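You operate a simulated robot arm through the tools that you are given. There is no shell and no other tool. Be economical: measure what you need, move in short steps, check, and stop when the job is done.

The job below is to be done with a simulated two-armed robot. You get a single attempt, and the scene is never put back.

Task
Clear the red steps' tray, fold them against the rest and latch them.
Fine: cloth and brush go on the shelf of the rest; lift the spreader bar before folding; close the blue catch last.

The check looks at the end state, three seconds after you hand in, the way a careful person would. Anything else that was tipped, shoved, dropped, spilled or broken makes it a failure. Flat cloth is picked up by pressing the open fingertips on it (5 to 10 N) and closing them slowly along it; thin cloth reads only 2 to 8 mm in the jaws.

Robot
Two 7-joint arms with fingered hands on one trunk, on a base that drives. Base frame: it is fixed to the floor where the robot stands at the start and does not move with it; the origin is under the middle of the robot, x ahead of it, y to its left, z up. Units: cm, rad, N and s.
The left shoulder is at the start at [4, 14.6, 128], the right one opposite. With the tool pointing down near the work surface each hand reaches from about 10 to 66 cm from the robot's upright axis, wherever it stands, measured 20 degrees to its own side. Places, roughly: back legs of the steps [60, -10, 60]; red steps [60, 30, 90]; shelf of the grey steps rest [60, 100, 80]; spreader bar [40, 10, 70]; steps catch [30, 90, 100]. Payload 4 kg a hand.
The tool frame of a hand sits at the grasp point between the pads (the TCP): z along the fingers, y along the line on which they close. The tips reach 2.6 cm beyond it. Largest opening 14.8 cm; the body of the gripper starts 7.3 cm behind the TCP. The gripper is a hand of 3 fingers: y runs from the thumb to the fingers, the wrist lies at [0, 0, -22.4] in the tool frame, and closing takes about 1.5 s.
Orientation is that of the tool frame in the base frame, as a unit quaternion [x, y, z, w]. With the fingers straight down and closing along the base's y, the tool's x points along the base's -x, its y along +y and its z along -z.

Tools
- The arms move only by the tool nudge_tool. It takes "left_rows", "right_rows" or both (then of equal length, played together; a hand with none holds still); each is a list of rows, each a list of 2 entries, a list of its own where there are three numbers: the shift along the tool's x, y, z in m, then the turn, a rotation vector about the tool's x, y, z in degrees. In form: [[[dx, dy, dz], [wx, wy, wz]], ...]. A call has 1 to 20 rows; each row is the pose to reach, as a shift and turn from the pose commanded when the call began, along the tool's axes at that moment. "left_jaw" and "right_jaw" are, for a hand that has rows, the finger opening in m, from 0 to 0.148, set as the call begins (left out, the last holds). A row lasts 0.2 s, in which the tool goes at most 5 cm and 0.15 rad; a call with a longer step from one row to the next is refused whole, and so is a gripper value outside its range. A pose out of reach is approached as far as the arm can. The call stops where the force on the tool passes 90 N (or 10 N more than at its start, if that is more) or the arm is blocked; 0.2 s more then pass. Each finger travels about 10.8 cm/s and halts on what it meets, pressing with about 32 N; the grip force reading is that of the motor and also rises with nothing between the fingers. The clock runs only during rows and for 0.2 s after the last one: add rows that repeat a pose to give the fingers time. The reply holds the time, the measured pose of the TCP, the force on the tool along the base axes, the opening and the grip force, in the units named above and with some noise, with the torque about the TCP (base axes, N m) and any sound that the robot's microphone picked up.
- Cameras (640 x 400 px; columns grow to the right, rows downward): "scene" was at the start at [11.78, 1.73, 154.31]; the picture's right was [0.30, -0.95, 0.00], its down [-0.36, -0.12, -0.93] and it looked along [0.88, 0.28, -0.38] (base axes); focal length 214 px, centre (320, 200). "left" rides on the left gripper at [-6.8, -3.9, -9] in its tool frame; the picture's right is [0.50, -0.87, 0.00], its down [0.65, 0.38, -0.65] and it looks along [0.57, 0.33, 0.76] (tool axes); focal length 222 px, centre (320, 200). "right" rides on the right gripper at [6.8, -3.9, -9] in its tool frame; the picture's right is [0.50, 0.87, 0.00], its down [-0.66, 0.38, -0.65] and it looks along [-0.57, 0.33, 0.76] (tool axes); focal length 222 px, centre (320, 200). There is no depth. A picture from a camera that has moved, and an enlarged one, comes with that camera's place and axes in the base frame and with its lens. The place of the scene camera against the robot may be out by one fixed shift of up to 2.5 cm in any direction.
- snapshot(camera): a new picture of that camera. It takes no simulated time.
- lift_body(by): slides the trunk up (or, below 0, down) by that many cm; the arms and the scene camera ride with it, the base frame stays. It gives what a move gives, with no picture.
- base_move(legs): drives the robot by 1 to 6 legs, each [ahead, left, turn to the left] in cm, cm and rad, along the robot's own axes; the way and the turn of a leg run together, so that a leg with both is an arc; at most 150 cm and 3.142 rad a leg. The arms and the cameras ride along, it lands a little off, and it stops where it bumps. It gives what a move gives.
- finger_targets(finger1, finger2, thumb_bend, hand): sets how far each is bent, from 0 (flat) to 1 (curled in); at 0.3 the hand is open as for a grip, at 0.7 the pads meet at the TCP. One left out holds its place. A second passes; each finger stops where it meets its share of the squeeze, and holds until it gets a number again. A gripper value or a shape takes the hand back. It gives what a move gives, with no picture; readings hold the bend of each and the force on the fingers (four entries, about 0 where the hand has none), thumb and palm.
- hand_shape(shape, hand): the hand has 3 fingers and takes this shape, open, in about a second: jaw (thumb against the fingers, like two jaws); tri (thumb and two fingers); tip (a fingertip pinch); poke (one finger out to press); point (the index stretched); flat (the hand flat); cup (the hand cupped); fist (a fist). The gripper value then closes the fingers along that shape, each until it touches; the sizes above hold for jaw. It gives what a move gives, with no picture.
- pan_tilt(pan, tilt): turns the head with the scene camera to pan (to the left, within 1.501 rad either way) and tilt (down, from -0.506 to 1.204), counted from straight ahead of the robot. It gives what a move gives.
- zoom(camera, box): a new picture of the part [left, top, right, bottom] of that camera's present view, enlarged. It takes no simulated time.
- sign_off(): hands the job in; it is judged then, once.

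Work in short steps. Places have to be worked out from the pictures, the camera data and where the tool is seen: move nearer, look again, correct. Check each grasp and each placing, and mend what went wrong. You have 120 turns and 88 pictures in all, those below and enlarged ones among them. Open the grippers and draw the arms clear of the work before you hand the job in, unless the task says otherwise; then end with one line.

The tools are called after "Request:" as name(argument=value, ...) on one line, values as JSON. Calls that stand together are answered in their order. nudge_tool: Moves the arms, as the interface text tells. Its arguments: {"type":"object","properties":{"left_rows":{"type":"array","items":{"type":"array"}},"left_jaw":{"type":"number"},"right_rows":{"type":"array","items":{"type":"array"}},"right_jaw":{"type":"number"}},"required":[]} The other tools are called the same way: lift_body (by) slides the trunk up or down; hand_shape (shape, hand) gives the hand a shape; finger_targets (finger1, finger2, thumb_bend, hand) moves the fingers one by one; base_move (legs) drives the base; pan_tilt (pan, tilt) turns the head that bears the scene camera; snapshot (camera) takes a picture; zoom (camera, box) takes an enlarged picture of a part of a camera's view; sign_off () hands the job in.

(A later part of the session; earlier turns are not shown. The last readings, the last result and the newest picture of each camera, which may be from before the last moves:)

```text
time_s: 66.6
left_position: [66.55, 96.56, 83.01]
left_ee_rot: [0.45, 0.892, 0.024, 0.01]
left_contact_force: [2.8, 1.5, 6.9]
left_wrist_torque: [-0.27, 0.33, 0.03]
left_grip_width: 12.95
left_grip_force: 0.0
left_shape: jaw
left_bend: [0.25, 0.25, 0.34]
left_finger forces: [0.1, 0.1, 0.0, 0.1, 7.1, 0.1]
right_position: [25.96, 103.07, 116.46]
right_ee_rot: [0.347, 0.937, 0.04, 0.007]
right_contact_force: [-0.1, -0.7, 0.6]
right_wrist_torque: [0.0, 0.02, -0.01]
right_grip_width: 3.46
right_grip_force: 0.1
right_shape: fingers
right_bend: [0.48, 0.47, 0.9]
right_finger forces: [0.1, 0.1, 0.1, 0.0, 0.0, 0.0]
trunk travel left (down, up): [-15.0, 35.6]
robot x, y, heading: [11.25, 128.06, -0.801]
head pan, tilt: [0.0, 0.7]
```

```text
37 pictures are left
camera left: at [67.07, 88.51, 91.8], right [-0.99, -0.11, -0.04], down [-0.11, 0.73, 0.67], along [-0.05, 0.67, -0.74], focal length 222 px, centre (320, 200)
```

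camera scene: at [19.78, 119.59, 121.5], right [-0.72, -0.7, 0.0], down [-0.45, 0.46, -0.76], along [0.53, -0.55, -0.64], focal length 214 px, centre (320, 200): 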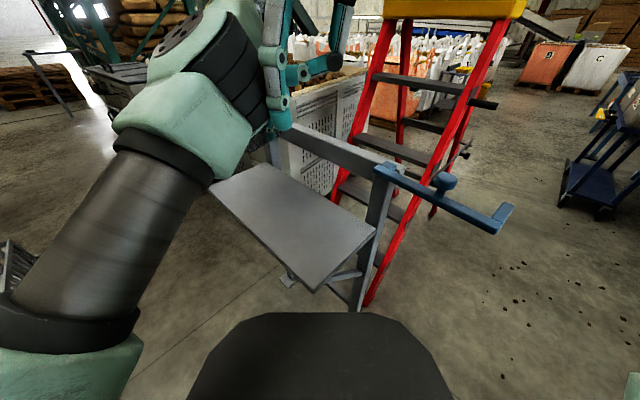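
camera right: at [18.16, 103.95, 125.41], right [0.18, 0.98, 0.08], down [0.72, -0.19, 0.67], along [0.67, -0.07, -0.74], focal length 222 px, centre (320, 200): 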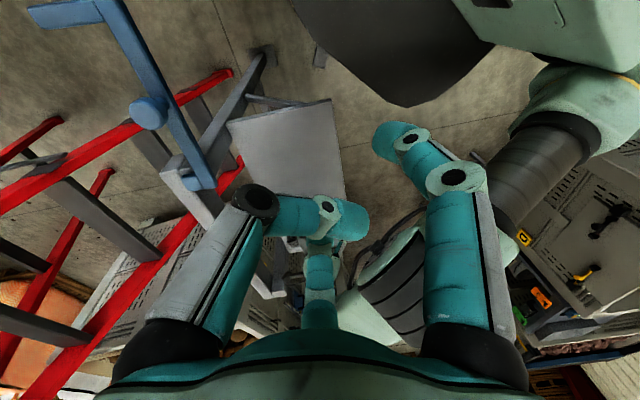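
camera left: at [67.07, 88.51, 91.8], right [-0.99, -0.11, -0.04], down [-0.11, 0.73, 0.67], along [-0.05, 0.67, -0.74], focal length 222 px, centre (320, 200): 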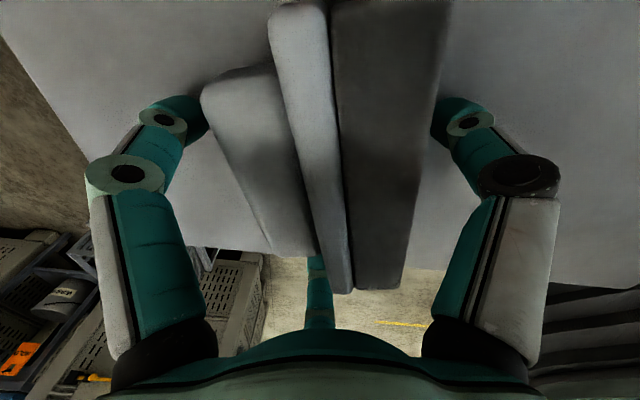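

The brush is released and lying on the shelf. I raise the left hand straight up 20 cm and look.

Request:
nudge_tool(left_rows=[[[0, 0, -0.01], [0, 0, 0]], [[0, 0, -0.03], [0, 0, 0]], [[0, 0, -0.06], [0, 0, 0]], [[0, 0, -0.1], [0, 0, 0]], [[0, 0, -0.14], [0, 0, 0]], [[0, 0, -0.18], [0, 0, 0]], [[0, 0.03, -0.2], [0, 0, 0]], [[0.02, 0.06, -0.2], [0, 0, 0]], [[0.04, 0.1, -0.2], [0, 0, 0]], [[0.07, 0.13, -0.2], [0, 0, 0]], [[0.1, 0.16, -0.2], [0, 0, 0]], [[0.13, 0.19, -0.2], [0, 0, 0]]])

Request:
pan_tilt(pan=0.0, tilt=1.0)

Request:
snapshot(camera="scene")

Request:
snapshot(camera="left")

```text
time_s: 69.2
left_position: [73.1, 117.78, 103.75]
left_ee_rot: [0.45, 0.892, 0.024, 0.011]
left_contact_force: [0.2, 0.4, -0.2]
left_wrist_torque: [-0.02, 0.02, 0.02]
left_grip_width: 12.96
left_grip_force: 0.1
left_shape: jaw
left_bend: [0.25, 0.25, 0.36]
left_finger forces: [0.1, 0.0, 0.1, 0.0, 0.1, 0.0]
right_position: [26.07, 103.16, 116.6]
right_ee_rot: [0.347, 0.937, 0.042, 0.007]
right_contact_force: [0.2, 0.4, -0.5]
right_wrist_torque: [-0.04, 0.04, 0.04]
right_grip_width: 3.41
right_grip_force: 0.0
right_shape: fingers
right_bend: [0.48, 0.47, 0.9]
right_finger forces: [0.0, 0.0, 0.0, 0.1, 0.0, 0.0]
trunk travel left (down, up): [-15.0, 35.6]
robot x, y, heading: [11.55, 128.33, -0.801]
head pan, tilt: [0.0, 0.7]
```

```text
time_s: 70.0
left_position: [73.09, 117.4, 103.71]
left_ee_rot: [0.45, 0.893, 0.024, 0.009]
left_contact_force: [-1.0, 0.7, -0.3]
left_wrist_torque: [0.03, -0.03, -0.01]
left_grip_width: 12.98
left_grip_force: 0.0
left_shape: jaw
left_bend: [0.25, 0.25, 0.36]
left_finger forces: [0.0, 0.1, 0.1, 0.0, 0.0, 0.0]
right_position: [25.95, 103.08, 116.52]
right_ee_rot: [0.346, 0.937, 0.041, 0.007]
right_contact_force: [-0.3, 0.3, 0.6]
right_wrist_torque: [0.04, -0.04, 0.05]
right_grip_width: 3.44
right_grip_force: 0.1
right_shape: fingers
right_bend: [0.48, 0.47, 0.9]
right_finger forces: [0.0, 0.0, 0.1, 0.0, 0.0, 0.1]
trunk travel left (down, up): [-15.0, 35.6]
robot x, y, heading: [11.47, 128.67, -0.798]
head pan, tilt: [0.0, 1.0]
```

```text
36 pictures are left
camera scene: at [18.71, 120.72, 119.17], right [-0.72, -0.7, 0.0], down [-0.59, 0.6, -0.54], along [0.38, -0.39, -0.84], focal length 214 px, centre (320, 200)
```

scene: 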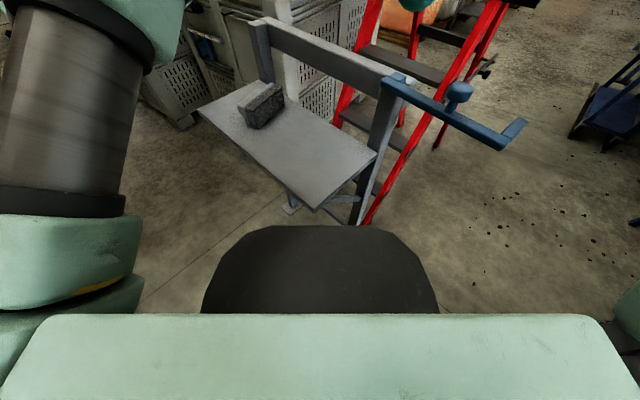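

```text
35 pictures are left
camera left: at [73.61, 109.47, 112.72], right [-0.99, -0.11, -0.04], down [-0.11, 0.73, 0.67], along [-0.04, 0.67, -0.74], focal length 222 px, centre (320, 200)
```

left: 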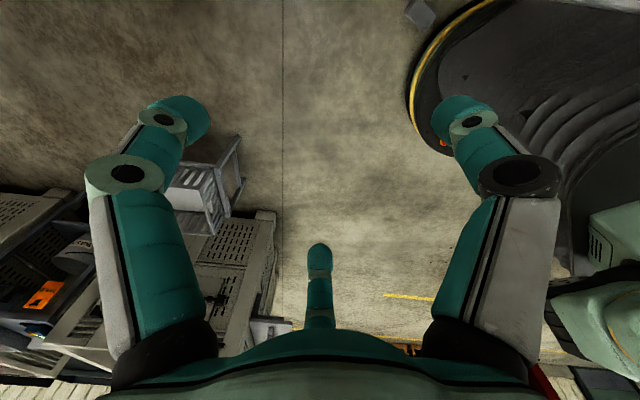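

The brush sits on the shelf. A grey thing shows on the floor at about [41,109.5] — probably the cloth. I zoom in there.

Request:
zoom(camera="left", box=[340, 0, 500, 100])

Request:
zoom(camera="right", box=[240, 0, 400, 110])

```text
4.00 times, centred on (420, 50) of left
camera zoom: at [73.61, 109.47, 112.72], right [-0.99, -0.11, -0.04], down [-0.11, 0.73, 0.67], along [-0.04, 0.67, -0.74], focal length 888 px, centre (-80, 800)
```

zoom: 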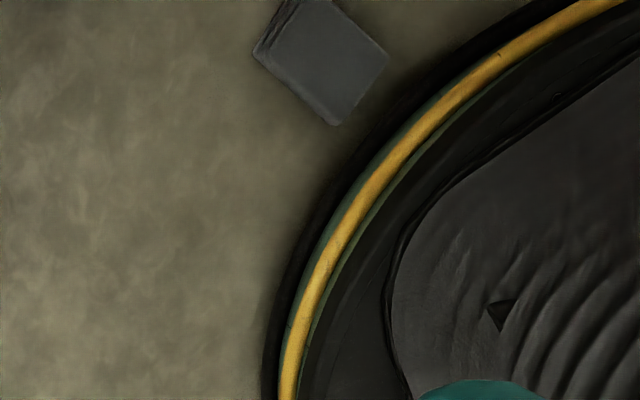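

```text
3.64 times, centred on (320, 55) of right
camera zoom: at [18.15, 103.97, 125.41], right [0.18, 0.98, 0.08], down [0.72, -0.19, 0.67], along [0.67, -0.07, -0.74], focal length 808 px, centre (320, 727)
```

zoom: 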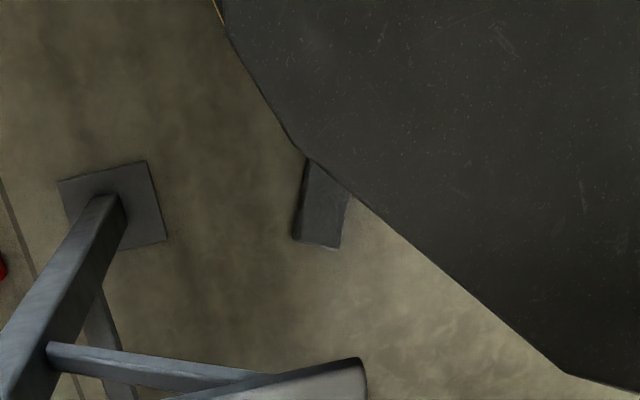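

It is the cloth, lying flat on the floor at ~[41,109]. Floor reach is doubtful, so I back off to open floor, lower the trunk fully and test how low the right hand can get.

Request:
base_move(legs=[[-18, 10, 0]])

Request:
lift_body(by=-15)

Request:
nudge_tool(right_rows=[[[-0.02, -0.03, 0.03], [0, 0, 0]], [[-0.03, -0.05, 0.07], [0, 0, 0]], [[-0.03, -0.05, 0.12], [0, 0, 0]], [[-0.03, -0.05, 0.17], [0, 0, 0]], [[-0.03, -0.05, 0.22], [0, 0, 0]], [[-0.03, -0.05, 0.27], [0, 0, 0]], [[-0.03, -0.05, 0.32], [0, 0, 0]], [[-0.03, -0.05, 0.37], [0, 0, 0]], [[-0.03, -0.05, 0.42], [0, 0, 0]], [[-0.03, -0.05, 0.47], [0, 0, 0]], [[-0.03, -0.05, 0.52], [0, 0, 0]], [[-0.03, -0.05, 0.57], [0, 0, 0]], [[-0.03, -0.05, 0.62], [0, 0, 0]]], right_jaw=0.148)

```text
time_s: 71.6
left_position: [68.32, 136.92, 103.97]
left_ee_rot: [0.452, 0.892, 0.023, 0.009]
left_contact_force: [0.0, -0.1, -0.7]
left_wrist_torque: [-0.05, 0.01, 0.01]
left_grip_width: 12.99
left_grip_force: 0.0
left_shape: jaw
left_bend: [0.25, 0.25, 0.36]
left_finger forces: [0.0, 0.1, 0.1, 0.0, 0.1, 0.1]
right_position: [21.18, 122.68, 116.6]
right_ee_rot: [0.35, 0.936, 0.04, 0.007]
right_contact_force: [0.0, 0.1, 1.1]
right_wrist_torque: [-0.04, 0.0, -0.01]
right_grip_width: 3.42
right_grip_force: 0.1
right_shape: fingers
right_bend: [0.48, 0.47, 0.9]
right_finger forces: [0.0, 0.0, 0.1, 0.1, 0.0, 0.0]
trunk travel left (down, up): [-15.0, 35.6]
robot x, y, heading: [6.68, 147.79, -0.797]
head pan, tilt: [0.0, 1.0]
```

```text
time_s: 73.3
left_position: [68.14, 136.89, 88.94]
left_ee_rot: [0.451, 0.892, 0.024, 0.011]
left_contact_force: [-0.4, 0.3, 0.4]
left_wrist_torque: [0.03, -0.01, 0.0]
left_grip_width: 12.97
left_grip_force: 0.1
left_shape: jaw
left_bend: [0.25, 0.25, 0.36]
left_finger forces: [0.1, 0.0, 0.0, 0.1, 0.0, 0.0]
right_position: [21.13, 122.65, 101.66]
right_ee_rot: [0.349, 0.936, 0.041, 0.006]
right_contact_force: [0.7, -0.3, 0.1]
right_wrist_torque: [-0.02, -0.01, 0.02]
right_grip_width: 3.46
right_grip_force: 0.1
right_shape: fingers
right_bend: [0.48, 0.47, 0.9]
right_finger forces: [0.0, 0.0, 0.0, 0.0, 0.1, 0.0]
trunk travel left (down, up): [0.0, 50.6]
robot x, y, heading: [6.59, 147.65, -0.8]
head pan, tilt: [0.0, 1.0]
```

```text
time_s: 75.4
left_position: [68.26, 136.92, 88.98]
left_ee_rot: [0.451, 0.892, 0.024, 0.01]
left_contact_force: [0.9, -0.4, -0.7]
left_wrist_torque: [-0.01, -0.01, 0.0]
left_grip_width: 12.99
left_grip_force: 0.1
left_shape: jaw
left_bend: [0.25, 0.25, 0.36]
left_finger forces: [0.1, 0.0, 0.1, 0.0, 0.1, 0.1]
right_position: [22.32, 119.55, 59.99]
right_ee_rot: [0.356, 0.933, 0.043, 0.024]
right_contact_force: [1.2, -20.2, 45.3]
right_wrist_torque: [4.44, 1.74, 0.65]
right_grip_width: 14.81
right_grip_force: 0.1
right_shape: jaw
right_bend: [0.05, 0.3, 0.3]
right_finger forces: [0.0, 0.0, 0.0, 0.0, 0.0, 0.0]
trunk travel left (down, up): [0.0, 50.6]
robot x, y, heading: [6.48, 147.96, -0.805]
head pan, tilt: [0.0, 1.0]
stopped in row 10 (right hand): the force on the tool passed its limit at 142 N (the readings are from after the stop); the commanded pose is now the measured one
```

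That touched the robot's own base deck. I raise, move 13 cm further out, and descend there.

Request:
nudge_tool(right_rows=[[[0, 0, -0.03], [0, 0, 0]], [[0.0, 0, -0.08], [0, 0, 0]], [[-0.04, 0, -0.08], [0, 0, 0]], [[-0.09, 0, -0.08], [0, 0, 0]], [[-0.14, 0, -0.05], [0, 0, 0]], [[-0.14, 0, -0.0], [0, 0, 0]], [[-0.14, 0, 0.05], [0, 0, 0]], [[-0.14, 0, 0.1], [0, 0, 0]], [[-0.14, 0, 0.15], [0, 0, 0]], [[-0.14, 0, 0.2], [0, 0, 0]], [[-0.14, 0, 0.25], [0, 0, 0]], [[-0.14, 0, 0.3], [0, 0, 0]], [[-0.14, 0, 0.35], [0, 0, 0]], [[-0.14, 0, 0.4], [0, 0, 0]], [[-0.14, 0, 0.45], [0, 0, 0]]])

Request:
snapshot(camera="right")

```text
refused: row 5 steps farther than a row can; nothing moved
```

```text
32 pictures are left
camera right: at [14.1, 120.64, 68.54], right [0.2, 0.98, 0.08], down [0.69, -0.2, 0.7], along [0.7, -0.09, -0.71], focal length 222 px, centre (320, 200)
```

right: 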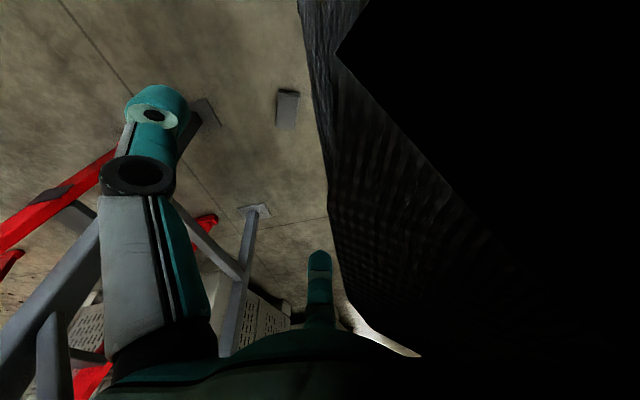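

Retrying with legal steps.

Request:
nudge_tool(right_rows=[[[0, 0, -0.03], [0, 0, 0]], [[0.0, 0, -0.08], [0, 0, 0]], [[-0.04, 0, -0.08], [0, 0, 0]], [[-0.08, 0, -0.08], [0, 0, 0]], [[-0.12, 0, -0.08], [0, 0, 0]], [[-0.14, 0, -0.04], [0, 0, 0]], [[-0.14, 0, 0.0], [0, 0, 0]], [[-0.14, 0, 0.05], [0, 0, 0]], [[-0.14, 0, 0.1], [0, 0, 0]], [[-0.14, 0, 0.15], [0, 0, 0]], [[-0.14, 0, 0.2], [0, 0, 0]], [[-0.14, 0, 0.25], [0, 0, 0]], [[-0.14, 0, 0.3], [0, 0, 0]], [[-0.14, 0, 0.35], [0, 0, 0]], [[-0.14, 0, 0.4], [0, 0, 0]], [[-0.14, 0, 0.45], [0, 0, 0]]])

```text
time_s: 79.0
left_position: [68.15, 136.82, 88.95]
left_ee_rot: [0.453, 0.891, 0.024, 0.009]
left_contact_force: [0.5, 0.4, 0.4]
left_wrist_torque: [-0.05, -0.01, 0.02]
left_grip_width: 12.99
left_grip_force: 0.0
left_shape: jaw
left_bend: [0.25, 0.25, 0.36]
left_finger forces: [0.0, 0.0, 0.0, 0.1, 0.0, 0.1]
right_position: [32.13, 108.81, 14.14]
right_ee_rot: [0.374, 0.927, 0.016, 0.011]
right_contact_force: [0.5, 0.0, -0.3]
right_wrist_torque: [-0.01, 0.02, -0.01]
right_grip_width: 14.81
right_grip_force: 0.1
right_shape: jaw
right_bend: [0.3, 0.3, 0.3]
right_finger forces: [0.0, 0.0, 0.0, 0.0, 0.0, 0.0]
trunk travel left (down, up): [0.0, 50.6]
robot x, y, heading: [6.44, 147.77, -0.806]
head pan, tilt: [0.0, 1.0]
stopped in row 16 (right hand): the arm was blocked; the commanded pose is now the measured one
```

The hand got down to z≈14 before the forearm met the base deck; reaching further out should flatten the arm. I try with the hand right over the cloth (further ahead and left).

Request:
nudge_tool(right_rows=[[[0, 0, -0.03], [0, 0, 0]], [[-0.03, 0.02, -0.03], [0, 0, 0]], [[-0.06, 0.04, -0.03], [0, 0, 0]], [[-0.07, 0.06, -0.01], [0, 0, 0]], [[-0.07, 0.06, 0.02], [0, 0, 0]], [[-0.07, 0.06, 0.04], [0, 0, 0]]])

Request:
snapshot(camera="right")

```text
time_s: 80.6
left_position: [68.26, 136.76, 88.84]
left_ee_rot: [0.452, 0.892, 0.024, 0.009]
left_contact_force: [0.5, 0.6, 0.5]
left_wrist_torque: [0.0, 0.01, 0.02]
left_grip_width: 13.0
left_grip_force: 0.1
left_shape: jaw
left_bend: [0.25, 0.25, 0.36]
left_finger forces: [0.0, 0.0, 0.0, 0.0, 0.0, 0.0]
right_position: [35.13, 103.15, 18.14]
right_ee_rot: [0.409, 0.912, -0.024, 0.014]
right_contact_force: [-0.7, 0.3, -0.5]
right_wrist_torque: [0.01, -0.01, -0.03]
right_grip_width: 14.78
right_grip_force: 0.0
right_shape: jaw
right_bend: [0.3, 0.3, 0.3]
right_finger forces: [0.0, 0.0, 0.1, 0.1, 0.0, 0.0]
right hand out of reach, approached as far as the arm can: row 3, 4, 5, 6
trunk travel left (down, up): [0.0, 50.6]
robot x, y, heading: [6.54, 147.85, -0.807]
head pan, tilt: [0.0, 1.0]
stopped in row 6 (right hand): the arm was blocked; the commanded pose is now the measured one
```

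```text
31 pictures are left
camera right: at [27.76, 106.11, 26.96], right [0.31, 0.95, -0.05], down [0.72, -0.2, 0.67], along [0.62, -0.25, -0.74], focal length 222 px, centre (320, 200)
```

right: 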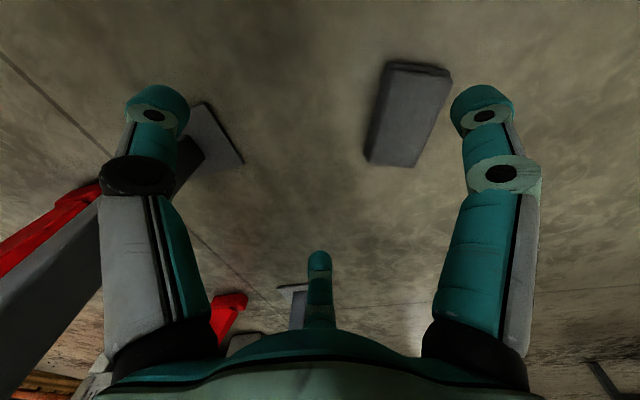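

Reach along the front is limited by my own deck. Geometry suggests the robot's right side lets the arm get lower, so I test that on open floor: raise, swing the hand to my right side.

Request:
nudge_tool(right_rows=[[[0, 0, -0.05], [0, 0, 0]], [[0, 0, -0.1], [0, 0, 0]], [[0, 0, -0.15], [0, 0, 0]], [[0, 0, -0.2], [0, 0, 0]], [[0, 0, -0.25], [0, 0, 0]], [[0, 0, -0.3], [0, 0, 0]], [[0, 0, -0.35], [0, 0, 0]], [[0.01, -0.02, -0.39], [0, 0, 0]], [[0.03, -0.05, -0.42], [0, 0, 0]], [[0.05, -0.09, -0.44], [0, 0, 0]], [[0.08, -0.13, -0.44], [0, 0, 0]], [[0.11, -0.17, -0.44], [0, 0, 0]], [[0.14, -0.21, -0.44], [0, 0, 0]], [[0.18, -0.24, -0.44], [0, 0, 0]], [[0.22, -0.27, -0.44], [0, 0, 0]], [[0.26, -0.3, -0.44], [0, 0, 0]], [[0.3, -0.32, -0.44], [0, 0, 0]], [[0.34, -0.33, -0.44], [0, 0, 0]], [[0.38, -0.33, -0.44], [0, 0, 0]], [[0.42, -0.33, -0.44], [0, 0, 0]]])

Request:
nudge_tool(right_rows=[[[0, 0, 0.05], [0, 0, 0]], [[0, 0, 0.1], [0, 0, 0]], [[0, 0, 0.15], [0, 0, 0]], [[0, 0, 0.2], [0, 0, 0]], [[0, 0, 0.25], [0, 0, 0]], [[0, 0, 0.3], [0, 0, 0]], [[0, 0, 0.35], [0, 0, 0]], [[0, 0, 0.4], [0, 0, 0]], [[0, 0, 0.45], [0, 0, 0]], [[0, 0, 0.5], [0, 0, 0]], [[0, 0, 0.54], [0, 0, 0]]])

```text
time_s: 84.8
left_position: [68.23, 137.02, 89.0]
left_ee_rot: [0.452, 0.892, 0.023, 0.011]
left_contact_force: [-0.3, -0.4, -0.1]
left_wrist_torque: [0.0, -0.04, 0.0]
left_grip_width: 12.96
left_grip_force: 0.1
left_shape: jaw
left_bend: [0.25, 0.25, 0.36]
left_finger forces: [0.1, 0.0, 0.1, 0.0, 0.0, 0.1]
right_position: [-23.45, 108.22, 61.22]
right_ee_rot: [0.407, 0.913, -0.022, 0.011]
right_contact_force: [-0.4, 0.5, -0.7]
right_wrist_torque: [-0.02, -0.04, -0.01]
right_grip_width: 14.79
right_grip_force: 0.0
right_shape: jaw
right_bend: [0.3, 0.3, 0.3]
right_finger forces: [0.1, 0.0, 0.0, 0.0, 0.0, 0.0]
right hand out of reach, approached as far as the arm can: row 15, 16, 17, 18, 19, 20
trunk travel left (down, up): [0.0, 50.6]
robot x, y, heading: [6.77, 147.9, -0.803]
head pan, tilt: [0.0, 1.0]
```

```text
time_s: 87.2
left_position: [68.38, 136.8, 88.82]
left_ee_rot: [0.452, 0.892, 0.024, 0.009]
left_contact_force: [0.1, -0.3, 0.2]
left_wrist_torque: [0.03, 0.02, 0.01]
left_grip_width: 12.99
left_grip_force: 0.1
left_shape: jaw
left_bend: [0.25, 0.25, 0.36]
left_finger forces: [0.0, 0.0, 0.0, 0.0, 0.0, 0.0]
right_position: [-23.25, 105.78, 7.14]
right_ee_rot: [0.408, 0.913, -0.022, 0.01]
right_contact_force: [-0.2, 0.3, -1.5]
right_wrist_torque: [0.05, -0.04, 0.0]
right_grip_width: 14.78
right_grip_force: 0.1
right_shape: jaw
right_bend: [0.3, 0.3, 0.3]
right_finger forces: [0.0, 0.1, 0.0, 0.1, 0.0, 0.0]
right hand out of reach, approached as far as the arm can: row 6, 7
trunk travel left (down, up): [0.0, 50.6]
robot x, y, heading: [6.78, 147.5, -0.808]
head pan, tilt: [0.0, 1.0]
```

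The right hand reaches z≈7 at my right side, so floor pickup works there. I raise it to z≈15, tuck the left arm up and back, then turn and drive so the cloth ([39,110], yaw ≈ −20°) comes to my right side.

Request:
nudge_tool(left_rows=[[[0, 0, -0.04], [0, 0, 0]], [[0, 0, -0.08], [0, 0, 0]], [[0.01, -0.01, -0.12], [0, 0, 0]], [[0.03, -0.02, -0.16], [0, 0, 0]], [[0.05, -0.04, -0.2], [0, 0, 0]], [[0.07, -0.06, -0.24], [0, 0, 0]], [[0.09, -0.08, -0.28], [0, 0, 0]], [[0.12, -0.1, -0.31], [0, 0, 0]], [[0.15, -0.12, -0.33], [0, 0, 0]]], right_rows=[[[0, 0, -0.03], [0, 0, 0]], [[0, 0, -0.06], [0, 0, 0]], [[0, 0, -0.08], [0, 0, 0]], [[0, 0, -0.08], [0, 0, 0]], [[0, 0, -0.08], [0, 0, 0]], [[0, 0, -0.08], [0, 0, 0]], [[0, 0, -0.08], [0, 0, 0]], [[0, 0, -0.08], [0, 0, 0]], [[0, 0, -0.08], [0, 0, 0]]])

Request:
base_move(legs=[[0, 0, 0.445]])

```text
time_s: 89.2
left_position: [51.49, 140.75, 111.8]
left_ee_rot: [0.451, 0.892, 0.024, 0.011]
left_contact_force: [0.0, -0.1, 0.5]
left_wrist_torque: [0.03, 0.02, 0.0]
left_grip_width: 12.98
left_grip_force: 0.2
left_shape: jaw
left_bend: [0.25, 0.25, 0.36]
left_finger forces: [0.0, 0.0, 0.0, 0.1, 0.0, 0.1]
left hand out of reach, approached as far as the arm can: row 5, 6, 7, 8, 9
right_position: [-23.11, 106.17, 15.39]
right_ee_rot: [0.406, 0.913, -0.022, 0.01]
right_contact_force: [0.5, -1.1, 0.1]
right_wrist_torque: [0.0, 0.0, -0.01]
right_grip_width: 14.81
right_grip_force: 0.1
right_shape: jaw
right_bend: [0.3, 0.3, 0.3]
right_finger forces: [0.0, 0.1, 0.0, 0.0, 0.0, 0.0]
trunk travel left (down, up): [0.0, 50.6]
robot x, y, heading: [6.66, 147.72, -0.805]
head pan, tilt: [0.0, 1.0]
```

```text
time_s: 90.9
left_position: [50.2, 160.55, 111.85]
left_ee_rot: [0.246, 0.969, 0.025, 0.006]
left_contact_force: [0.0, -0.5, 0.9]
left_wrist_torque: [-0.01, 0.0, -0.01]
left_grip_width: 12.99
left_grip_force: 0.1
left_shape: jaw
left_bend: [0.25, 0.25, 0.36]
left_finger forces: [0.1, 0.0, 0.1, 0.0, 0.0, 0.0]
right_position: [-2.41, 97.39, 15.29]
right_ee_rot: [0.198, 0.98, -0.019, 0.016]
right_contact_force: [0.0, 0.3, -0.2]
right_wrist_torque: [-0.03, -0.04, 0.02]
right_grip_width: 14.81
right_grip_force: 0.1
right_shape: jaw
right_bend: [0.3, 0.3, 0.3]
right_finger forces: [0.1, 0.0, 0.1, 0.0, 0.0, 0.1]
trunk travel left (down, up): [0.0, 50.6]
robot x, y, heading: [6.9, 147.84, -0.359]
head pan, tilt: [0.0, 1.0]
```

Now I translate toward the cloth, stopping a bit short to look.

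Request:
base_move(legs=[[0, 25, 0], [25, 0, 0]])

Request:
snapshot(camera="right")

```text
time_s: 94.1
left_position: [82.07, 174.22, 111.77]
left_ee_rot: [0.247, 0.969, 0.026, 0.006]
left_contact_force: [-0.2, -0.6, 0.3]
left_wrist_torque: [-0.01, 0.04, -0.01]
left_grip_width: 13.0
left_grip_force: 0.0
left_shape: jaw
left_bend: [0.25, 0.25, 0.36]
left_finger forces: [0.0, 0.0, 0.0, 0.0, 0.0, 0.0]
right_position: [29.31, 111.47, 15.5]
right_ee_rot: [0.199, 0.98, -0.02, 0.013]
right_contact_force: [-0.8, 0.4, -0.2]
right_wrist_torque: [0.05, -0.01, 0.01]
right_grip_width: 14.78
right_grip_force: 0.0
right_shape: jaw
right_bend: [0.3, 0.3, 0.3]
right_finger forces: [0.0, 0.1, 0.1, 0.1, 0.0, 0.1]
trunk travel left (down, up): [0.0, 50.6]
robot x, y, heading: [39.0, 161.84, -0.364]
head pan, tilt: [0.0, 1.0]
```

```text
30 pictures are left
camera right: at [21.45, 110.94, 24.35], right [-0.12, 0.99, -0.05], down [0.74, 0.12, 0.66], along [0.66, 0.05, -0.75], focal length 222 px, centre (320, 200)
```

right: 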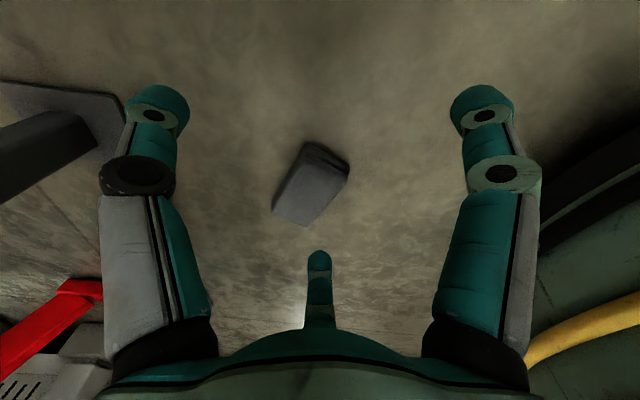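

The cloth is at [38.9,110.2]. To get low enough I pull the hand 6 cm closer to my body and move the base accordingly so the hand is over the cloth.

Request:
nudge_tool(right_rows=[[[0, 0.02, 0], [0, 0, 0]], [[0, 0.04, 0], [0, 0, 0]], [[0, 0.06, 0], [0, 0, 0]]])

Request:
base_move(legs=[[9.5, -3.7, 0]])

Request:
snapshot(camera="right")

```text
time_s: 94.9
left_position: [82.03, 174.47, 111.74]
left_ee_rot: [0.247, 0.969, 0.025, 0.006]
left_contact_force: [-0.4, 0.3, 0.3]
left_wrist_torque: [-0.01, 0.01, -0.05]
left_grip_width: 12.99
left_grip_force: 0.0
left_shape: jaw
left_bend: [0.25, 0.25, 0.36]
left_finger forces: [0.0, 0.0, 0.1, 0.0, 0.0, 0.0]
right_position: [31.58, 116.84, 15.13]
right_ee_rot: [0.199, 0.98, -0.02, 0.015]
right_contact_force: [-0.2, 0.0, 0.3]
right_wrist_torque: [-0.02, -0.01, -0.02]
right_grip_width: 14.8
right_grip_force: 0.1
right_shape: jaw
right_bend: [0.3, 0.3, 0.3]
right_finger forces: [0.1, 0.0, 0.0, 0.1, 0.0, 0.0]
trunk travel left (down, up): [0.0, 50.6]
robot x, y, heading: [38.54, 162.17, -0.365]
head pan, tilt: [0.0, 1.0]
```

```text
time_s: 96.1
left_position: [89.65, 167.5, 111.71]
left_ee_rot: [0.247, 0.969, 0.026, 0.005]
left_contact_force: [0.5, -1.1, 0.3]
left_wrist_torque: [0.01, 0.01, -0.04]
left_grip_width: 13.0
left_grip_force: 0.0
left_shape: jaw
left_bend: [0.25, 0.25, 0.36]
left_finger forces: [0.1, 0.0, 0.0, 0.1, 0.0, 0.1]
right_position: [39.13, 109.98, 14.98]
right_ee_rot: [0.197, 0.98, -0.019, 0.014]
right_contact_force: [-0.4, -0.5, -0.7]
right_wrist_torque: [-0.03, 0.0, -0.02]
right_grip_width: 14.79
right_grip_force: 0.0
right_shape: jaw
right_bend: [0.3, 0.3, 0.3]
right_finger forces: [0.0, 0.0, 0.0, 0.1, 0.0, 0.0]
trunk travel left (down, up): [0.0, 50.6]
robot x, y, heading: [46.14, 155.18, -0.365]
head pan, tilt: [0.0, 1.0]
```

```text
29 pictures are left
camera right: at [31.32, 109.37, 23.97], right [-0.12, 0.99, -0.05], down [0.74, 0.12, 0.66], along [0.66, 0.05, -0.75], focal length 222 px, centre (320, 200)
```

right: 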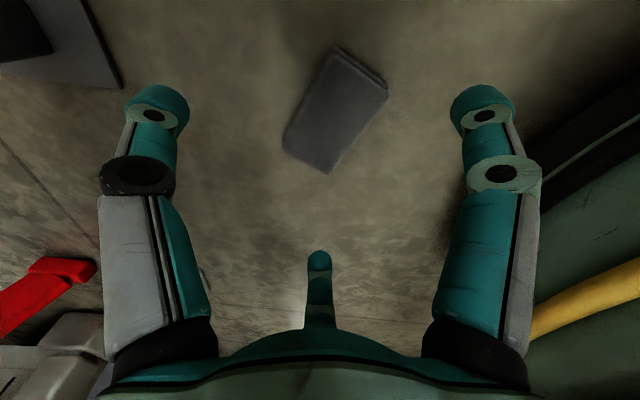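

Well aligned with the cloth. I descend to z≈4.

Request:
nudge_tool(right_rows=[[[0, 0.003, 0.03], [0, 0, 0]], [[0, 0.006, 0.06], [0, 0, 0]], [[0, 0.008, 0.085], [0, 0, 0]], [[0, 0.008, 0.1], [0, 0, 0]], [[0, 0.008, 0.11], [0, 0, 0]], [[0, 0.008, 0.11], [0, 0, 0]]])

```text
time_s: 97.5
left_position: [89.56, 167.59, 111.76]
left_ee_rot: [0.246, 0.969, 0.026, 0.005]
left_contact_force: [-0.1, 0.5, -0.5]
left_wrist_torque: [0.01, 0.0, -0.02]
left_grip_width: 12.99
left_grip_force: 0.0
left_shape: jaw
left_bend: [0.25, 0.25, 0.36]
left_finger forces: [0.0, 0.0, 0.0, 0.0, 0.0, 0.0]
right_position: [39.79, 109.98, 3.95]
right_ee_rot: [0.198, 0.98, -0.019, 0.014]
right_contact_force: [-0.7, 0.3, 0.6]
right_wrist_torque: [-0.03, -0.02, 0.0]
right_grip_width: 14.79
right_grip_force: 0.0
right_shape: jaw
right_bend: [0.3, 0.3, 0.3]
right_finger forces: [0.1, 0.0, 0.1, 0.1, 0.0, 0.0]
trunk travel left (down, up): [0.0, 50.6]
robot x, y, heading: [46.43, 155.11, -0.36]
head pan, tilt: [0.0, 1.0]
```

At z≈4 with no contact. Closing the fingers in two steps.

Request:
finger_targets(hand="right", finger1=0.5, finger2=0.5, thumb_bend=0.55)

Request:
finger_targets(hand="right", finger1=0.85, finger2=0.85, thumb_bend=0.9)

Request:
snapshot(camera="right")

```text
time_s: 98.5
left_position: [89.6, 167.54, 111.69]
left_ee_rot: [0.246, 0.969, 0.025, 0.005]
left_contact_force: [0.1, 0.1, -0.2]
left_wrist_torque: [-0.02, 0.0, -0.01]
left_grip_width: 13.0
left_grip_force: 0.1
left_shape: jaw
left_bend: [0.25, 0.25, 0.36]
left_finger forces: [0.0, 0.1, 0.0, 0.0, 0.0, 0.0]
right_position: [39.87, 109.94, 3.87]
right_ee_rot: [0.198, 0.98, -0.02, 0.015]
right_contact_force: [2.1, 3.5, 5.8]
right_wrist_torque: [0.29, -0.03, -0.03]
right_grip_width: 7.59
right_grip_force: 12.8
right_shape: fingers
right_bend: [0.38, 0.38, 0.54]
right_finger forces: [11.5, 12.2, 0.0, 0.1, 1.7, 0.0]
trunk travel left (down, up): [0.0, 50.6]
robot x, y, heading: [46.0, 154.94, -0.361]
head pan, tilt: [0.0, 1.0]
```

```text
time_s: 99.5
left_position: [89.55, 167.6, 111.93]
left_ee_rot: [0.246, 0.969, 0.026, 0.006]
left_contact_force: [0.4, 0.2, 1.0]
left_wrist_torque: [-0.01, 0.01, -0.04]
left_grip_width: 13.0
left_grip_force: 0.1
left_shape: jaw
left_bend: [0.25, 0.25, 0.36]
left_finger forces: [0.0, 0.1, 0.0, 0.0, 0.0, 0.0]
right_position: [39.77, 109.92, 3.95]
right_ee_rot: [0.198, 0.98, -0.019, 0.014]
right_contact_force: [-0.2, -1.4, 1.5]
right_wrist_torque: [0.06, -0.05, 0.0]
right_grip_width: 5.67
right_grip_force: 22.7
right_shape: fingers
right_bend: [0.34, 0.35, 0.77]
right_finger forces: [12.6, 14.5, 0.0, 0.0, 18.0, 0.0]
trunk travel left (down, up): [0.0, 50.6]
robot x, y, heading: [46.18, 154.99, -0.363]
head pan, tilt: [0.0, 1.0]
```

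```text
28 pictures are left
camera right: at [31.94, 109.5, 12.92], right [-0.12, 0.99, -0.05], down [0.74, 0.12, 0.66], along [0.66, 0.05, -0.75], focal length 222 px, centre (320, 200)
```

right: 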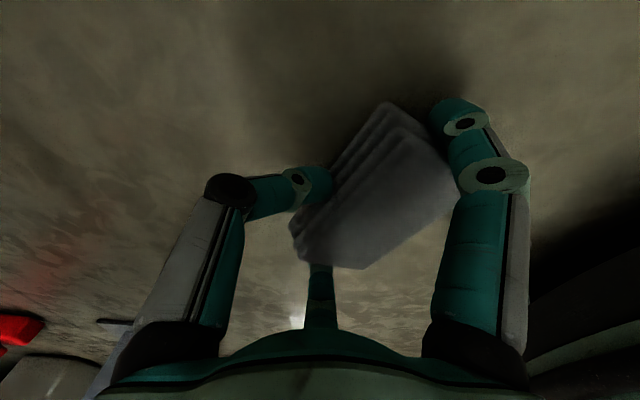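

All three fingers grip the cloth (13–18 N). Lift to z≈20 and drive away from the shelf, then check.

Request:
nudge_tool(right_rows=[[[0, 0, -0.02], [0, 0, 0]], [[0, 0, -0.05], [0, 0, 0]], [[0, 0, -0.08], [0, 0, 0]], [[0, 0, -0.11], [0, 0, 0]], [[0, 0, -0.14], [0, 0, 0]]])

Request:
base_move(legs=[[0, 30, 0]])

Request:
lift_body(by=50)

```text
time_s: 100.7
left_position: [89.63, 167.62, 111.78]
left_ee_rot: [0.247, 0.969, 0.026, 0.005]
left_contact_force: [-0.2, 0.4, -0.2]
left_wrist_torque: [0.01, 0.03, 0.0]
left_grip_width: 12.97
left_grip_force: 0.1
left_shape: jaw
left_bend: [0.25, 0.25, 0.36]
left_finger forces: [0.0, 0.1, 0.0, 0.0, 0.0, 0.0]
right_position: [39.13, 110.81, 17.92]
right_ee_rot: [0.198, 0.98, -0.018, 0.013]
right_contact_force: [-0.3, 0.0, -0.6]
right_wrist_torque: [-0.01, -0.02, 0.03]
right_grip_width: 5.65
right_grip_force: 22.0
right_shape: fingers
right_bend: [0.33, 0.35, 0.78]
right_finger forces: [12.4, 14.5, 0.0, 0.0, 17.6, 0.0]
trunk travel left (down, up): [0.0, 50.6]
robot x, y, heading: [46.1, 155.12, -0.365]
head pan, tilt: [0.0, 1.0]
```

```text
time_s: 102.7
left_position: [99.89, 195.09, 111.74]
left_ee_rot: [0.245, 0.969, 0.025, 0.006]
left_contact_force: [0.3, -0.1, 0.9]
left_wrist_torque: [0.02, 0.0, 0.01]
left_grip_width: 13.0
left_grip_force: 0.1
left_shape: jaw
left_bend: [0.25, 0.25, 0.36]
left_finger forces: [0.1, 0.1, 0.0, 0.0, 0.1, 0.0]
right_position: [49.79, 137.88, 17.88]
right_ee_rot: [0.197, 0.98, -0.019, 0.013]
right_contact_force: [0.5, -0.1, -0.4]
right_wrist_torque: [-0.04, 0.02, 0.02]
right_grip_width: 5.66
right_grip_force: 22.4
right_shape: fingers
right_bend: [0.33, 0.35, 0.78]
right_finger forces: [12.4, 14.5, 0.0, 0.1, 17.5, 0.1]
trunk travel left (down, up): [0.0, 50.6]
robot x, y, heading: [56.56, 182.29, -0.361]
head pan, tilt: [0.0, 1.0]
```

```text
refused: 50 is not a number from -40 to 40
```

Cloth still held. Raise the trunk 40 cm and the right arm 42 cm.

Request:
lift_body(by=40)

Request:
nudge_tool(right_rows=[[[0, 0, -0.05], [0, 0, 0]], [[0, 0, -0.1], [0, 0, 0]], [[0, 0, -0.15], [0, 0, 0]], [[0, 0, -0.2], [0, 0, 0]], [[0, 0, -0.25], [0, 0, 0]], [[0, 0, -0.3], [0, 0, 0]], [[0, 0, -0.35], [0, 0, 0]], [[0, 0, -0.4], [0, 0, 0]], [[0, 0, -0.42], [0, 0, 0]]])

```text
time_s: 106.5
left_position: [99.88, 194.96, 151.68]
left_ee_rot: [0.246, 0.969, 0.025, 0.006]
left_contact_force: [0.9, 0.1, 0.6]
left_wrist_torque: [-0.02, 0.03, -0.03]
left_grip_width: 12.97
left_grip_force: 0.1
left_shape: jaw
left_bend: [0.25, 0.25, 0.36]
left_finger forces: [0.1, 0.1, 0.1, 0.1, 0.1, 0.0]
right_position: [49.67, 138.07, 57.68]
right_ee_rot: [0.197, 0.98, -0.018, 0.014]
right_contact_force: [-0.5, 0.2, -0.2]
right_wrist_torque: [0.01, -0.04, -0.01]
right_grip_width: 5.68
right_grip_force: 21.6
right_shape: fingers
right_bend: [0.33, 0.35, 0.78]
right_finger forces: [12.5, 14.8, 0.1, 0.0, 17.6, 0.1]
trunk travel left (down, up): [-40.0, 10.6]
robot x, y, heading: [56.29, 182.18, -0.363]
head pan, tilt: [0.0, 1.0]
```

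```text
time_s: 108.5
left_position: [99.95, 194.95, 151.66]
left_ee_rot: [0.245, 0.969, 0.025, 0.006]
left_contact_force: [1.0, 0.7, 0.2]
left_wrist_torque: [0.01, 0.04, -0.03]
left_grip_width: 13.0
left_grip_force: 0.2
left_shape: jaw
left_bend: [0.25, 0.25, 0.36]
left_finger forces: [0.1, 0.0, 0.0, 0.0, 0.0, 0.0]
right_position: [47.55, 133.4, 98.8]
right_ee_rot: [0.196, 0.98, -0.017, 0.014]
right_contact_force: [-1.2, 0.6, -0.3]
right_wrist_torque: [-0.01, 0.01, 0.03]
right_grip_width: 5.6
right_grip_force: 21.7
right_shape: fingers
right_bend: [0.33, 0.35, 0.79]
right_finger forces: [11.8, 14.1, 0.0, 0.0, 17.0, 0.0]
right hand out of reach, approached as far as the arm can: row 1, 2, 6, 7, 8, 9
trunk travel left (down, up): [-40.0, 10.6]
robot x, y, heading: [56.49, 182.12, -0.361]
head pan, tilt: [0.0, 1.0]
```

I drive so the hand comes over the shelf at about [49,97.5].

Request:
base_move(legs=[[14, -33, 0]])

Request:
snapshot(camera="right")

```text
time_s: 110.8
left_position: [101.27, 159.56, 151.62]
left_ee_rot: [0.247, 0.969, 0.024, 0.007]
left_contact_force: [0.2, 0.2, -0.8]
left_wrist_torque: [-0.03, 0.0, 0.05]
left_grip_width: 12.99
left_grip_force: 0.0
left_shape: jaw
left_bend: [0.25, 0.25, 0.36]
left_finger forces: [0.1, 0.1, 0.0, 0.1, 0.0, 0.0]
right_position: [48.45, 98.21, 98.78]
right_ee_rot: [0.199, 0.98, -0.019, 0.015]
right_contact_force: [-0.7, 0.6, -1.5]
right_wrist_torque: [-0.03, -0.01, -0.03]
right_grip_width: 5.58
right_grip_force: 21.7
right_shape: fingers
right_bend: [0.33, 0.35, 0.79]
right_finger forces: [11.8, 14.1, 0.0, 0.0, 17.1, 0.1]
trunk travel left (down, up): [-40.0, 10.6]
robot x, y, heading: [58.04, 146.88, -0.362]
head pan, tilt: [0.0, 1.0]
```

```text
27 pictures are left
camera right: at [40.6, 97.65, 107.75], right [-0.12, 0.99, -0.04], down [0.74, 0.12, 0.66], along [0.66, 0.05, -0.75], focal length 222 px, centre (320, 200)
```

right: 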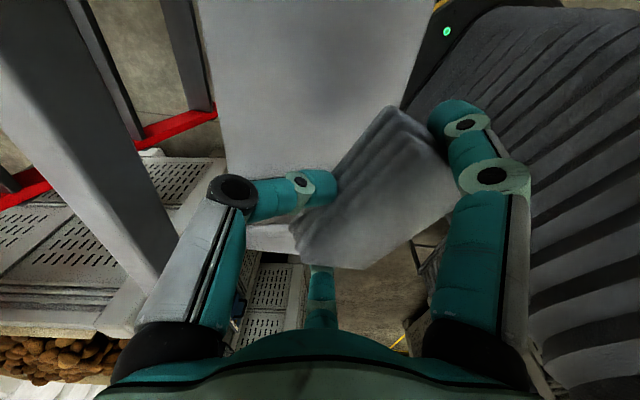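

Over the shelf. The cloth's bottom is ~3.9 cm below the TCP, so I lower to z≈84, then check.

Request:
nudge_tool(right_rows=[[[0, 0, 0.03], [0, 0, 0]], [[0, 0, 0.07], [0, 0, 0]], [[0, 0.005, 0.1], [0, 0, 0]], [[0, 0.005, 0.125], [0, 0, 0]], [[0, 0.005, 0.14], [0, 0, 0]], [[0, 0.005, 0.147], [0, 0, 0]], [[0, 0.005, 0.147], [0, 0, 0]]])

```text
time_s: 112.4
left_position: [101.16, 159.38, 151.57]
left_ee_rot: [0.248, 0.968, 0.025, 0.007]
left_contact_force: [0.4, 0.4, 0.6]
left_wrist_torque: [0.0, 0.02, -0.01]
left_grip_width: 12.99
left_grip_force: 0.1
left_shape: jaw
left_bend: [0.25, 0.25, 0.36]
left_finger forces: [0.0, 0.1, 0.1, 0.1, 0.0, 0.0]
right_position: [49.11, 97.79, 84.02]
right_ee_rot: [0.201, 0.979, -0.019, 0.015]
right_contact_force: [-0.9, -1.9, 5.6]
right_wrist_torque: [0.27, -0.08, 0.02]
right_grip_width: 5.57
right_grip_force: 21.7
right_shape: fingers
right_bend: [0.33, 0.35, 0.79]
right_finger forces: [11.6, 14.5, 0.0, 0.0, 16.6, 0.0]
trunk travel left (down, up): [-40.0, 10.6]
robot x, y, heading: [57.59, 147.01, -0.368]
head pan, tilt: [0.0, 1.0]
```

Light contact (5.6 N) with the shelf. I open the fingers gently.

Request:
finger_targets(hand="right", finger1=0.25, finger2=0.25, thumb_bend=0.3)

Request:
nudge_tool(right_rows=[[[0, 0, -0.02], [0, 0, 0]], [[0, 0, -0.05], [0, 0, 0]], [[0, 0, -0.09], [0, 0, 0]], [[0, 0, -0.13], [0, 0, 0]], [[0, 0, -0.17], [0, 0, 0]], [[0, 0, -0.21], [0, 0, 0]]])

Request:
snapshot(camera="right")

```text
time_s: 113.4
left_position: [101.27, 159.32, 151.6]
left_ee_rot: [0.248, 0.969, 0.026, 0.005]
left_contact_force: [-0.1, -0.9, -0.1]
left_wrist_torque: [-0.02, 0.02, -0.03]
left_grip_width: 12.99
left_grip_force: 0.1
left_shape: jaw
left_bend: [0.25, 0.25, 0.36]
left_finger forces: [0.0, 0.1, 0.1, 0.0, 0.0, 0.0]
right_position: [48.96, 97.79, 83.92]
right_ee_rot: [0.199, 0.98, -0.019, 0.014]
right_contact_force: [-1.0, -0.7, 0.5]
right_wrist_torque: [0.05, 0.01, 0.0]
right_grip_width: 13.17
right_grip_force: 0.2
right_shape: fingers
right_bend: [0.25, 0.25, 0.3]
right_finger forces: [0.1, 0.1, 0.0, 0.0, 0.0, 0.0]
trunk travel left (down, up): [-40.0, 10.6]
robot x, y, heading: [57.73, 147.37, -0.364]
head pan, tilt: [0.0, 1.0]
```

```text
time_s: 114.8
left_position: [101.29, 159.37, 151.68]
left_ee_rot: [0.248, 0.968, 0.027, 0.005]
left_contact_force: [0.3, -0.1, 0.5]
left_wrist_torque: [-0.02, 0.01, 0.01]
left_grip_width: 12.97
left_grip_force: 0.0
left_shape: jaw
left_bend: [0.25, 0.25, 0.36]
left_finger forces: [0.0, 0.0, 0.1, 0.0, 0.0, 0.0]
right_position: [48.53, 98.4, 105.31]
right_ee_rot: [0.199, 0.98, -0.017, 0.015]
right_contact_force: [1.0, 0.4, -0.8]
right_wrist_torque: [-0.02, 0.0, 0.05]
right_grip_width: 13.2
right_grip_force: 0.0
right_shape: fingers
right_bend: [0.25, 0.25, 0.3]
right_finger forces: [0.0, 0.1, 0.0, 0.0, 0.0, 0.0]
right hand out of reach, approached as far as the arm can: row 5
trunk travel left (down, up): [-40.0, 10.6]
robot x, y, heading: [58.07, 147.14, -0.367]
head pan, tilt: [0.0, 1.0]
```

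```text
26 pictures are left
camera right: at [40.65, 97.92, 114.28], right [-0.12, 0.99, -0.04], down [0.74, 0.12, 0.67], along [0.67, 0.05, -0.75], focal length 222 px, centre (320, 200)
```

right: 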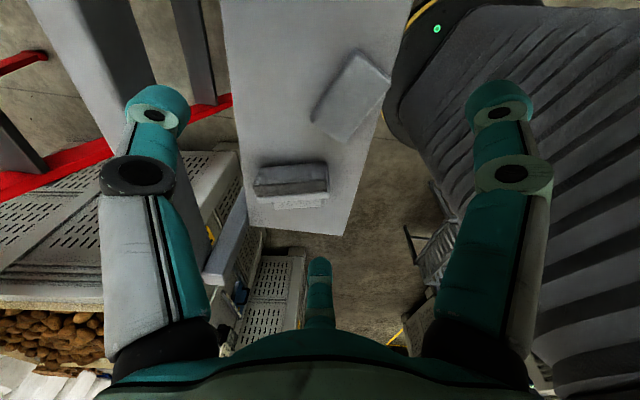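

Cloth and brush both rest on the shelf. Next I leave the shelf and drive around to the near side of the steps for the spreader bar.

Request:
lift_body(by=8)

Request:
base_move(legs=[[0, 20, 0], [-85, 0, 0], [0, 0, 0.365]])

Request:
base_move(legs=[[0, -90, 0], [0, -85, 0]])

Request:
pan_tilt(pan=0.0, tilt=0.85)

Request:
snapshot(camera="scene")

```text
time_s: 116.0
left_position: [101.24, 159.36, 159.72]
left_ee_rot: [0.247, 0.969, 0.026, 0.006]
left_contact_force: [-0.3, 0.9, -0.6]
left_wrist_torque: [-0.03, 0.03, -0.01]
left_grip_width: 13.0
left_grip_force: 0.0
left_shape: jaw
left_bend: [0.25, 0.25, 0.36]
left_finger forces: [0.0, 0.0, 0.0, 0.0, 0.1, 0.1]
right_position: [48.43, 98.47, 113.36]
right_ee_rot: [0.199, 0.98, -0.017, 0.015]
right_contact_force: [-0.1, -0.6, 0.2]
right_wrist_torque: [0.01, 0.04, 0.01]
right_grip_width: 13.18
right_grip_force: 0.0
right_shape: fingers
right_bend: [0.25, 0.25, 0.3]
right_finger forces: [0.0, 0.1, 0.0, 0.0, 0.0, 0.0]
trunk travel left (down, up): [-48.0, 2.6]
robot x, y, heading: [57.64, 146.87, -0.365]
head pan, tilt: [0.0, 1.0]
```

```text
time_s: 122.9
left_position: [21.89, 223.8, 159.8]
left_ee_rot: [0.079, 0.996, 0.026, 0.001]
left_contact_force: [-0.2, -0.7, -0.1]
left_wrist_torque: [0.03, 0.02, -0.01]
left_grip_width: 12.97
left_grip_force: 0.1
left_shape: jaw
left_bend: [0.25, 0.25, 0.36]
left_finger forces: [0.1, 0.0, 0.0, 0.0, 0.1, 0.0]
right_position: [-7.36, 148.67, 113.32]
right_ee_rot: [0.03, 0.999, -0.015, 0.017]
right_contact_force: [-0.2, -0.2, -0.5]
right_wrist_torque: [0.02, -0.01, 0.0]
right_grip_width: 13.19
right_grip_force: 0.0
right_shape: fingers
right_bend: [0.25, 0.25, 0.3]
right_finger forces: [0.1, 0.1, 0.1, 0.0, 0.0, 0.0]
trunk travel left (down, up): [-48.0, 2.6]
robot x, y, heading: [-14.91, 197.45, -0.02]
head pan, tilt: [0.0, 1.0]
```

```text
time_s: 131.9
left_position: [20.82, 47.33, 159.77]
left_ee_rot: [0.055, 0.998, 0.025, 0.0]
left_contact_force: [0.4, -0.9, -0.3]
left_wrist_torque: [0.0, -0.02, 0.03]
left_grip_width: 12.98
left_grip_force: 0.0
left_shape: jaw
left_bend: [0.25, 0.25, 0.36]
left_finger forces: [0.1, 0.1, 0.2, 0.0, 0.0, 0.0]
right_position: [-4.68, -29.2, 113.38]
right_ee_rot: [0.005, 1.0, -0.015, 0.017]
right_contact_force: [-0.1, 1.1, -0.1]
right_wrist_torque: [0.04, 0.02, 0.0]
right_grip_width: 13.19
right_grip_force: 0.1
right_shape: fingers
right_bend: [0.25, 0.25, 0.3]
right_finger forces: [0.0, 0.0, 0.0, 0.1, 0.0, 0.1]
trunk travel left (down, up): [-48.0, 2.6]
robot x, y, heading: [-14.57, 19.1, 0.025]
head pan, tilt: [0.0, 1.0]
```

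```text
time_s: 132.6
left_position: [20.92, 47.16, 159.7]
left_ee_rot: [0.055, 0.998, 0.025, 0.001]
left_contact_force: [-1.5, -0.5, -0.3]
left_wrist_torque: [-0.03, -0.03, 0.01]
left_grip_width: 12.96
left_grip_force: 0.1
left_shape: jaw
left_bend: [0.25, 0.25, 0.36]
left_finger forces: [0.0, 0.0, 0.0, 0.0, 0.0, 0.0]
right_position: [-4.51, -29.25, 113.24]
right_ee_rot: [0.006, 1.0, -0.014, 0.017]
right_contact_force: [-0.3, 0.9, -0.2]
right_wrist_torque: [0.02, 0.01, 0.02]
right_grip_width: 13.19
right_grip_force: 0.0
right_shape: fingers
right_bend: [0.25, 0.25, 0.3]
right_finger forces: [0.0, 0.0, 0.0, 0.0, 0.0, 0.1]
trunk travel left (down, up): [-48.0, 2.6]
robot x, y, heading: [-14.57, 19.31, 0.025]
head pan, tilt: [0.0, 0.85]
```

```text
25 pictures are left
camera scene: at [-3.86, 18.21, 153.29], right [0.02, -1.0, 0.0], down [-0.75, -0.02, -0.66], along [0.66, 0.02, -0.75], focal length 214 px, centre (320, 200)
```

scene: 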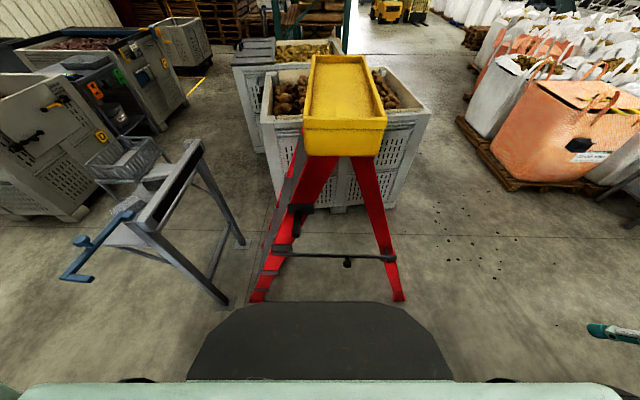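

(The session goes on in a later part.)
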